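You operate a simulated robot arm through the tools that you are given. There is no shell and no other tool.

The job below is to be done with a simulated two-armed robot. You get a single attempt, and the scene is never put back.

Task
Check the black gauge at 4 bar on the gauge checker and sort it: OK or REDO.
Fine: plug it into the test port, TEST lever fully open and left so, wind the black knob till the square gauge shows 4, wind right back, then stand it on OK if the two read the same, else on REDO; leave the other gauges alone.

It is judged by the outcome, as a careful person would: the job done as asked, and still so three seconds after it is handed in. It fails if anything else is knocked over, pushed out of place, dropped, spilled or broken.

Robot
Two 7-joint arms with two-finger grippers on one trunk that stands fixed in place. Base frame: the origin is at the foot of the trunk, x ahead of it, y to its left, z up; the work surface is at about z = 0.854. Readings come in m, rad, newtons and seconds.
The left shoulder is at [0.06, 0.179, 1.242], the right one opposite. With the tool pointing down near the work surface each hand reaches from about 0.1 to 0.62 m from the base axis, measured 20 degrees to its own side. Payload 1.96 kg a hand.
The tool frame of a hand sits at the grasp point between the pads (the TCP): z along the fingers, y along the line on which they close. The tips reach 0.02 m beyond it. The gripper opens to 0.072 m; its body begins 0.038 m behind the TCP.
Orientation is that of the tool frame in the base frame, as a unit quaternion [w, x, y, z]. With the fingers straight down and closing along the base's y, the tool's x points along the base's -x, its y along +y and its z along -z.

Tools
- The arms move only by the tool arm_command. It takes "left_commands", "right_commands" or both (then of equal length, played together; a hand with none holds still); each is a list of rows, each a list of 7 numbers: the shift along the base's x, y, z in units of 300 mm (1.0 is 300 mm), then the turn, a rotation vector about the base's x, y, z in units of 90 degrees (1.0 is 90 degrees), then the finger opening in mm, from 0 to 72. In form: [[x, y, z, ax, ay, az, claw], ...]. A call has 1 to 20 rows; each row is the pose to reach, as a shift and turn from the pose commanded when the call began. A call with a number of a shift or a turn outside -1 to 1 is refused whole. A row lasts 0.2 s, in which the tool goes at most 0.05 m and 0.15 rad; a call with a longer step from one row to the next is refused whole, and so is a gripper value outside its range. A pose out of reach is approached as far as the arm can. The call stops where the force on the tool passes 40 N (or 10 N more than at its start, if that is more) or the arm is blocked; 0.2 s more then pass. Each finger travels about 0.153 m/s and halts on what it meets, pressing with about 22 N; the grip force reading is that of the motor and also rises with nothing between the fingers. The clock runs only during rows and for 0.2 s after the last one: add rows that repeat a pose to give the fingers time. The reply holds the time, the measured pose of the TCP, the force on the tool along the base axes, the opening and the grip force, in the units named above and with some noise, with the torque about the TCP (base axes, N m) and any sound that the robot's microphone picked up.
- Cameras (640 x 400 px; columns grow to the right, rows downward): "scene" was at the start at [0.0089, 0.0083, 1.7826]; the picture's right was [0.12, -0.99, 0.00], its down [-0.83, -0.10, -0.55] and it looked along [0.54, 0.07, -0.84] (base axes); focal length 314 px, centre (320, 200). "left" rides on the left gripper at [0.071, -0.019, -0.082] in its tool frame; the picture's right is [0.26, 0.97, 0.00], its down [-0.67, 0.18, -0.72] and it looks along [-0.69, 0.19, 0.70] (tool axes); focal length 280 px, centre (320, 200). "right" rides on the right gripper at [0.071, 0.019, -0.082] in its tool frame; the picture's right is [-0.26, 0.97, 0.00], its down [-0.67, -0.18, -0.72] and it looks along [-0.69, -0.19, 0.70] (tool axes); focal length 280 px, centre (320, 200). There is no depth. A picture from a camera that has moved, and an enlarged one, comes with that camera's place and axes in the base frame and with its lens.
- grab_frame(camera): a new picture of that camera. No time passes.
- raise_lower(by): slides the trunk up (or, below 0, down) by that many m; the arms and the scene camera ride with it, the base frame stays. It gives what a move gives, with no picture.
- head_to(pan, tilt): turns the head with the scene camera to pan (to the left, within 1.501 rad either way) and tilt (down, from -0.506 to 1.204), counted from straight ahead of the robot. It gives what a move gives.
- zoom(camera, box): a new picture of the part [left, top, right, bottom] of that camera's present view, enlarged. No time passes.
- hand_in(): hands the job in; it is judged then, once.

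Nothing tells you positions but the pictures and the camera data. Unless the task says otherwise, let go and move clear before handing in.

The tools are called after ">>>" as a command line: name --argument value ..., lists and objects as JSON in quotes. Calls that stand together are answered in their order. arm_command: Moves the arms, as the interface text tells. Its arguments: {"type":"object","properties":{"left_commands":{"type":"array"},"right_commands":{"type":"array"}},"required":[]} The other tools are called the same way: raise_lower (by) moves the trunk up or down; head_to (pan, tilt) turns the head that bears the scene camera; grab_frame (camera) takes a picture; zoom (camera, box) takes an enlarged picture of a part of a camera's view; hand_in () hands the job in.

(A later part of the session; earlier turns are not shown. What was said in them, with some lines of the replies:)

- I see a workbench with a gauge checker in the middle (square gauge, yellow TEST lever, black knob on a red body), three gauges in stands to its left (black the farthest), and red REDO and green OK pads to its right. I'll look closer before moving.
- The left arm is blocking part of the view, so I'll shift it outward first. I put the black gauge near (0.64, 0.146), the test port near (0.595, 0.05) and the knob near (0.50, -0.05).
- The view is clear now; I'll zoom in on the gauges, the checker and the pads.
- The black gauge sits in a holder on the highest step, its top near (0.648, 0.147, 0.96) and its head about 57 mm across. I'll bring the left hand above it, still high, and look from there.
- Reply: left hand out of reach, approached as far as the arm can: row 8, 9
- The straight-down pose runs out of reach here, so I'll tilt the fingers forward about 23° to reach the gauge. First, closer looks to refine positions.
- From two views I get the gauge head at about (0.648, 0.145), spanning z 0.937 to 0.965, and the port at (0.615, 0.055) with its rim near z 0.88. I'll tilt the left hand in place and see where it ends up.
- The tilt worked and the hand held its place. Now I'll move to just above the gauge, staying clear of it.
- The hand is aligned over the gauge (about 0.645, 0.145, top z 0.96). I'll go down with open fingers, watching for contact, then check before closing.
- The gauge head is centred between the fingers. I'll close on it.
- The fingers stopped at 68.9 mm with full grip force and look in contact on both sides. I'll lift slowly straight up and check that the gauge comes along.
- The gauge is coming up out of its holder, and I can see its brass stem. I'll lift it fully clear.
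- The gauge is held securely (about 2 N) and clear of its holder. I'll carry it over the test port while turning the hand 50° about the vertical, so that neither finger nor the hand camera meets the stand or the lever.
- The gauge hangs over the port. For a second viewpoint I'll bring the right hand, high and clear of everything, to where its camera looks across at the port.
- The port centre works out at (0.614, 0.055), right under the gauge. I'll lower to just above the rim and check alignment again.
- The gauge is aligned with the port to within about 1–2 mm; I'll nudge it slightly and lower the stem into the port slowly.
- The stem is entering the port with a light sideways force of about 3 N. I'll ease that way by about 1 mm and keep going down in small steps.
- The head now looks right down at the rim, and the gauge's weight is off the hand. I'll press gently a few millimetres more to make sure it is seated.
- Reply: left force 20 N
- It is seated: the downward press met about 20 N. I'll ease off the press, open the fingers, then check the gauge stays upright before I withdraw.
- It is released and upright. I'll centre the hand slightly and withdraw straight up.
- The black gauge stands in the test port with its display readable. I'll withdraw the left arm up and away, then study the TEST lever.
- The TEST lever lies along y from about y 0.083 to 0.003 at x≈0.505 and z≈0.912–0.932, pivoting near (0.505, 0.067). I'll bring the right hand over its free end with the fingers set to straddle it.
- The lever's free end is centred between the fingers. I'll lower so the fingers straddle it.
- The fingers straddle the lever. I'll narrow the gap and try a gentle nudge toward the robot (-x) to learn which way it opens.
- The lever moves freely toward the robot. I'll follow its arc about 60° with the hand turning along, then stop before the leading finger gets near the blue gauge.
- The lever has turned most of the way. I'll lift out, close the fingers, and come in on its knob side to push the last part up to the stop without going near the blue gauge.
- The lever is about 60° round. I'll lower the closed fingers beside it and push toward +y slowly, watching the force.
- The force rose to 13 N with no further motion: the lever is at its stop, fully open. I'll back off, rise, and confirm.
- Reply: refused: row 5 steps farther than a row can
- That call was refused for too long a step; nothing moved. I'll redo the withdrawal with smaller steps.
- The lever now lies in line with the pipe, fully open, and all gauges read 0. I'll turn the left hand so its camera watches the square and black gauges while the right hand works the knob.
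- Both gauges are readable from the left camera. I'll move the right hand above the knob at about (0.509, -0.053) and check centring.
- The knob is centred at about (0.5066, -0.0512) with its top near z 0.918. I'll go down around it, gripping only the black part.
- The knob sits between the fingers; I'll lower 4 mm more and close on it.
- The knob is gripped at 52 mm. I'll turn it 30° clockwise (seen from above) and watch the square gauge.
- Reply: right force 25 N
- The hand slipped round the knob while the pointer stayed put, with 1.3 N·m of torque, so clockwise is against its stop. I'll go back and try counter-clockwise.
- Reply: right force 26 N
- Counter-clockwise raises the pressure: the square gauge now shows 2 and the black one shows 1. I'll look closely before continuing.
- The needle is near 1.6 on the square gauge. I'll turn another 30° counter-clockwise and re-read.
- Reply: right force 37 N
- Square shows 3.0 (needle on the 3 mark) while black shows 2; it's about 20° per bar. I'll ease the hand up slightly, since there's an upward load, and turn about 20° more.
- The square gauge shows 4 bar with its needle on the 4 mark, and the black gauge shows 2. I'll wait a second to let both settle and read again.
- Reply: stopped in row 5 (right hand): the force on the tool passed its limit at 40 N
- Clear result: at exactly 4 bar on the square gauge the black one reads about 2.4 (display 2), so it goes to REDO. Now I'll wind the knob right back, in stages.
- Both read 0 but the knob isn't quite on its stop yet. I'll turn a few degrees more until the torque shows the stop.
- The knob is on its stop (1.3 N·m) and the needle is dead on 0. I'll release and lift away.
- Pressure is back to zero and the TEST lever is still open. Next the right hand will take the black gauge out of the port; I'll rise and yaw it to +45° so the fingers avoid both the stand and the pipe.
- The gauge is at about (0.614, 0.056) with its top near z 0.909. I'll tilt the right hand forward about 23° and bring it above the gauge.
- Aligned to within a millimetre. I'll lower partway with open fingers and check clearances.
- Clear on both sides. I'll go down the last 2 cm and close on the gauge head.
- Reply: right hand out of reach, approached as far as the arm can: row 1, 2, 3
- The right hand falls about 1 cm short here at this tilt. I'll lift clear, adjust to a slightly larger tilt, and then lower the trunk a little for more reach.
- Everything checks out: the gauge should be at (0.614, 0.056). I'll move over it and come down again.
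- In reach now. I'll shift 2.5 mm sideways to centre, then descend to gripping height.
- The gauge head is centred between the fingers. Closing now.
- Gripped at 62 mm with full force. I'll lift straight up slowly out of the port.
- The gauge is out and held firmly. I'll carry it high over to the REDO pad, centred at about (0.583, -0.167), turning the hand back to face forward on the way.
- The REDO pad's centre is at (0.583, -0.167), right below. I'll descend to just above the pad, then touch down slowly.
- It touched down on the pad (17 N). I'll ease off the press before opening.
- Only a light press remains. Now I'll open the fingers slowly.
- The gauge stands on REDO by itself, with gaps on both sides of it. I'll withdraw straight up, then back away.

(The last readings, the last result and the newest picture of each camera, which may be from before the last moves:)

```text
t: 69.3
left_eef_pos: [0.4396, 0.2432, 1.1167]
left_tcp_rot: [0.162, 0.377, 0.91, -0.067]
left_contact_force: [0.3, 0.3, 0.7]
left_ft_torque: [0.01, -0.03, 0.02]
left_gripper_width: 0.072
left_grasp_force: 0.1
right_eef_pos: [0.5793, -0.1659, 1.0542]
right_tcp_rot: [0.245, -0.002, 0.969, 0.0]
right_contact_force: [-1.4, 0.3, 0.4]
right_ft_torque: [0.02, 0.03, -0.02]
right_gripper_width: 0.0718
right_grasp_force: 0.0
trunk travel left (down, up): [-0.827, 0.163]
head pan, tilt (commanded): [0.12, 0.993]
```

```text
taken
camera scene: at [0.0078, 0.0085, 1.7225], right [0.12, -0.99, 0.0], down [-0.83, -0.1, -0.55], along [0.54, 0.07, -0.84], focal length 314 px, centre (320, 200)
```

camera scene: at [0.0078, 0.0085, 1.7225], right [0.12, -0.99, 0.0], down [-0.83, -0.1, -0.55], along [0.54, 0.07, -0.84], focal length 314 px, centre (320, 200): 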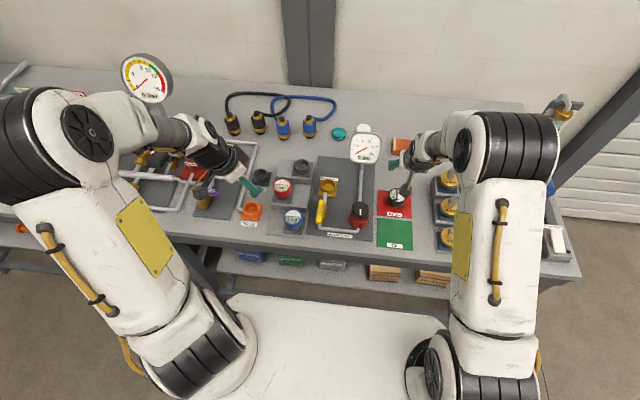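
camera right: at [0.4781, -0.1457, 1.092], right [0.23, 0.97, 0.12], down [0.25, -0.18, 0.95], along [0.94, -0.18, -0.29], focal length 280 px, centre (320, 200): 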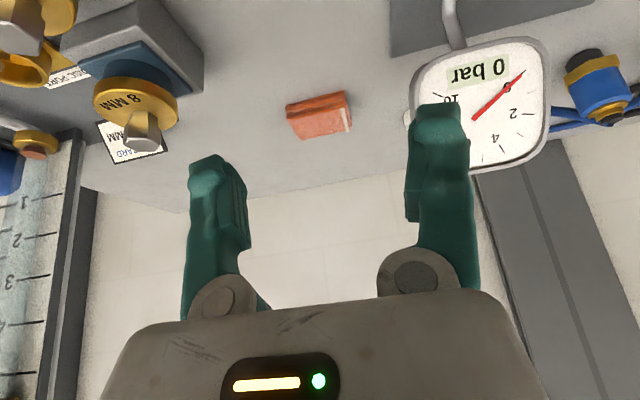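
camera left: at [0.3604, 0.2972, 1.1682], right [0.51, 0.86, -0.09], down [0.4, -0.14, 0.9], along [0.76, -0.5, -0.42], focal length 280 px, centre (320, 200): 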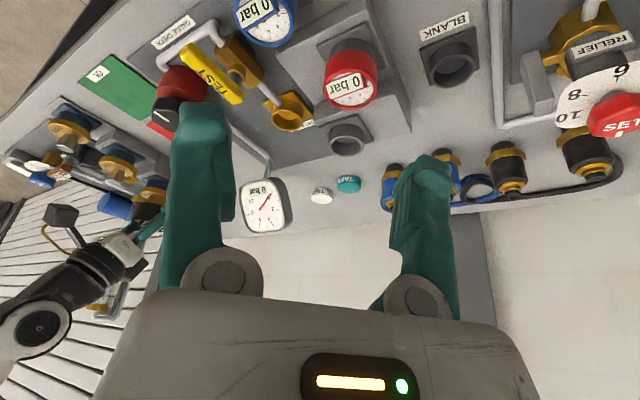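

>>> arm_command --right_commands '[[-0.08, -0.03, 0.08, 0, 0, 0, 72], [-0.18, -0.08, 0.16, 0, 0, 0, 72], [-0.28, -0.13, 0.22, 0, 0, 0, 72], [-0.38, -0.18, 0.28, 0, 0, 0, 72], [-0.48, -0.25, 0.32, 0, 0, 0, 72]]'

>>> grab_frame --camera "scene"

>>> zoom --camera "scene" --box '[270, 120, 430, 260]'

>>> grab_frame --camera "right"

>>> grab_frame --camera "left"

```text
t: 70.5
left_eef_pos: [0.4387, 0.2427, 1.1176]
left_tcp_rot: [0.162, 0.377, 0.91, -0.066]
left_contact_force: [0.0, -1.1, 0.6]
left_ft_torque: [0.02, 0.01, -0.04]
left_gripper_width: 0.072
left_grasp_force: 0.0
right_eef_pos: [0.4356, -0.2441, 1.1447]
right_tcp_rot: [0.246, -0.003, 0.969, 0.001]
right_contact_force: [-0.4, 0.0, 0.4]
right_ft_torque: [0.03, 0.0, 0.01]
right_gripper_width: 0.0719
right_grasp_force: 0.1
trunk travel left (down, up): [-0.827, 0.163]
head pan, tilt (commanded): [0.12, 0.993]
```

```text
taken
camera scene: at [0.0062, 0.0076, 1.7226], right [0.12, -0.99, 0.0], down [-0.83, -0.1, -0.55], along [0.54, 0.07, -0.84], focal length 314 px, centre (320, 200)
```

scene: 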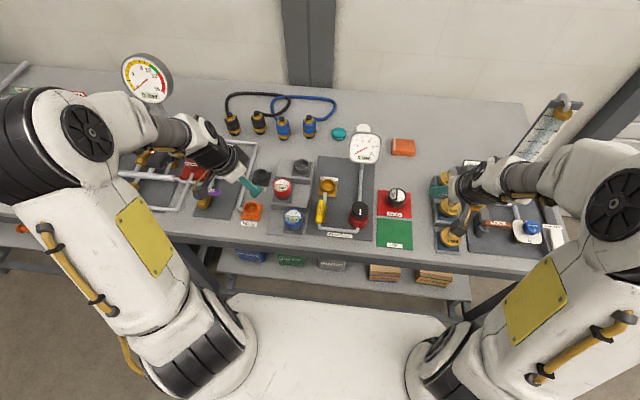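

```text
2.86 times, centred on (350, 190) of scene
camera zoom: at [0.0062, 0.0076, 1.7226], right [0.12, -0.99, 0.0], down [-0.83, -0.1, -0.55], along [0.54, 0.07, -0.84], focal length 898 px, centre (234, 229)
```

zoom: 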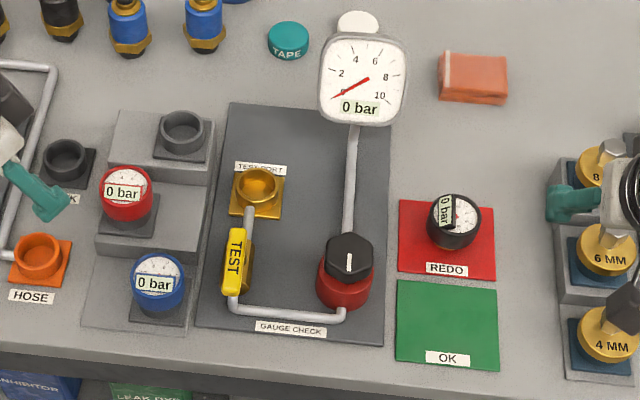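

```text
taken
camera right: at [0.3341, -0.2231, 1.1839], right [0.23, 0.97, 0.12], down [0.25, -0.18, 0.95], along [0.94, -0.18, -0.28], focal length 280 px, centre (320, 200)
```

right: 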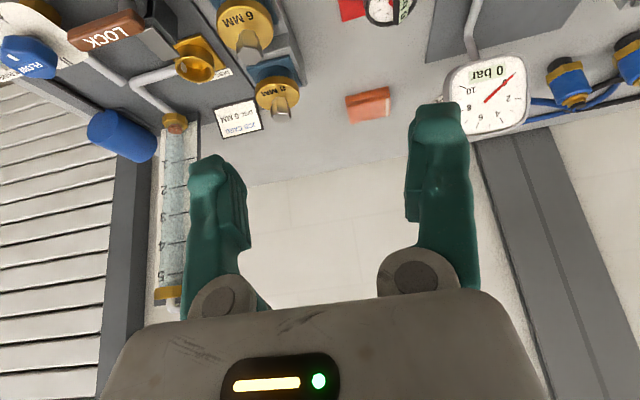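

```text
taken
camera left: at [0.3586, 0.2963, 1.169], right [0.51, 0.86, -0.09], down [0.4, -0.15, 0.9], along [0.76, -0.5, -0.42], focal length 280 px, centre (320, 200)
```

left: 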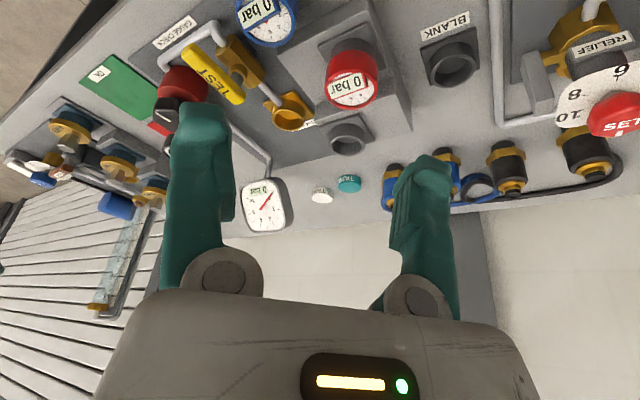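

The black gauge stands on REDO, and the square gauge reads 0. One last close look at the lever, knob and gauge before handing in.

>>> zoom --camera "scene" --box '[310, 170, 370, 240]'

>>> zoom --camera "scene" --box '[370, 175, 420, 225]'

>>> zoom --camera "left" --box '[140, 0, 320, 130]'

```text
5.71 times, centred on (340, 205) of scene
camera zoom: at [0.0062, 0.0076, 1.7226], right [0.12, -0.99, 0.0], down [-0.83, -0.1, -0.55], along [0.54, 0.07, -0.84], focal length 1796 px, centre (206, 171)
```

zoom: 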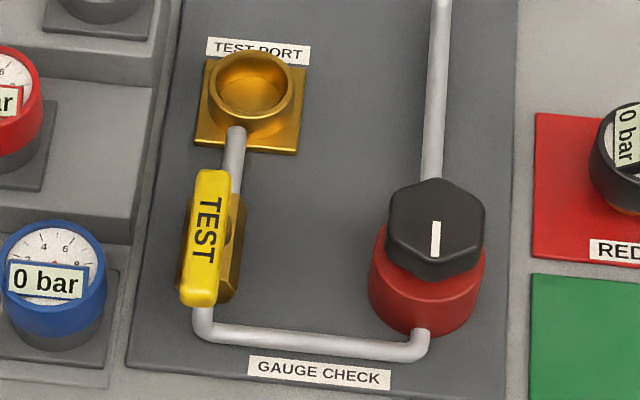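

```text
8.00 times, centred on (395, 200) of scene
camera zoom: at [0.0062, 0.0076, 1.7226], right [0.12, -0.99, 0.0], down [-0.83, -0.1, -0.55], along [0.54, 0.07, -0.84], focal length 2514 px, centre (-280, 200)
```

zoom: 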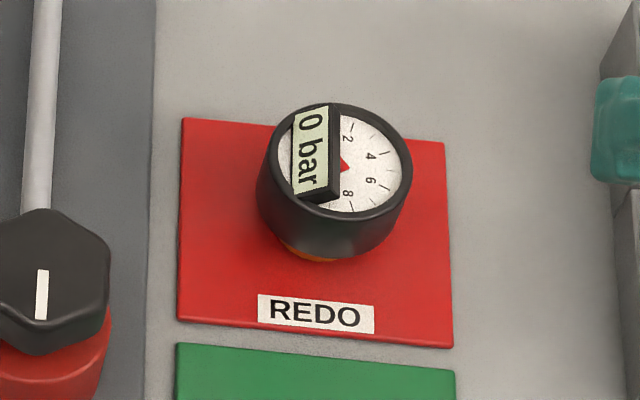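

```text
3.08 times, centred on (230, 65) of left
camera zoom: at [0.3586, 0.2963, 1.169], right [0.51, 0.86, -0.09], down [0.4, -0.15, 0.9], along [0.76, -0.5, -0.42], focal length 863 px, centre (597, 615)
```

zoom: 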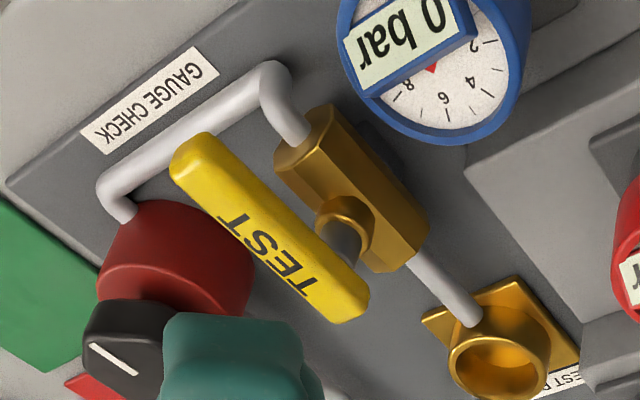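

The lever lies in line with the pipe and the knob pointer is back at its start. The black gauge stands upright in the middle of REDO, the other gauges are untouched, and both hands are clear, so I'm handing in.

>>> hand_in

```text
The job is handed in.
```

The black gauge failed the check and now stands upright on REDO. With the square gauge at 4 bar, the black one's display showed 2, with its needle at about 2.4.

- **TEST lever:** it is fully open against its stop, and I left it there.
- **Black knob:** it is wound right back to its stop, and the square gauge reads 0.
- **Everything else:** in the last pictures the red and blue gauges and the rest of the bench looked undisturbed. Both hands were empty and clear when I handed in.

While finding which way the knob turned, I first tried it clockwise. It was already at its stop that way, so the gripper slipped round it with about 1.3 N·m of torque. The knob turned normally afterwards and showed no sign of damage.
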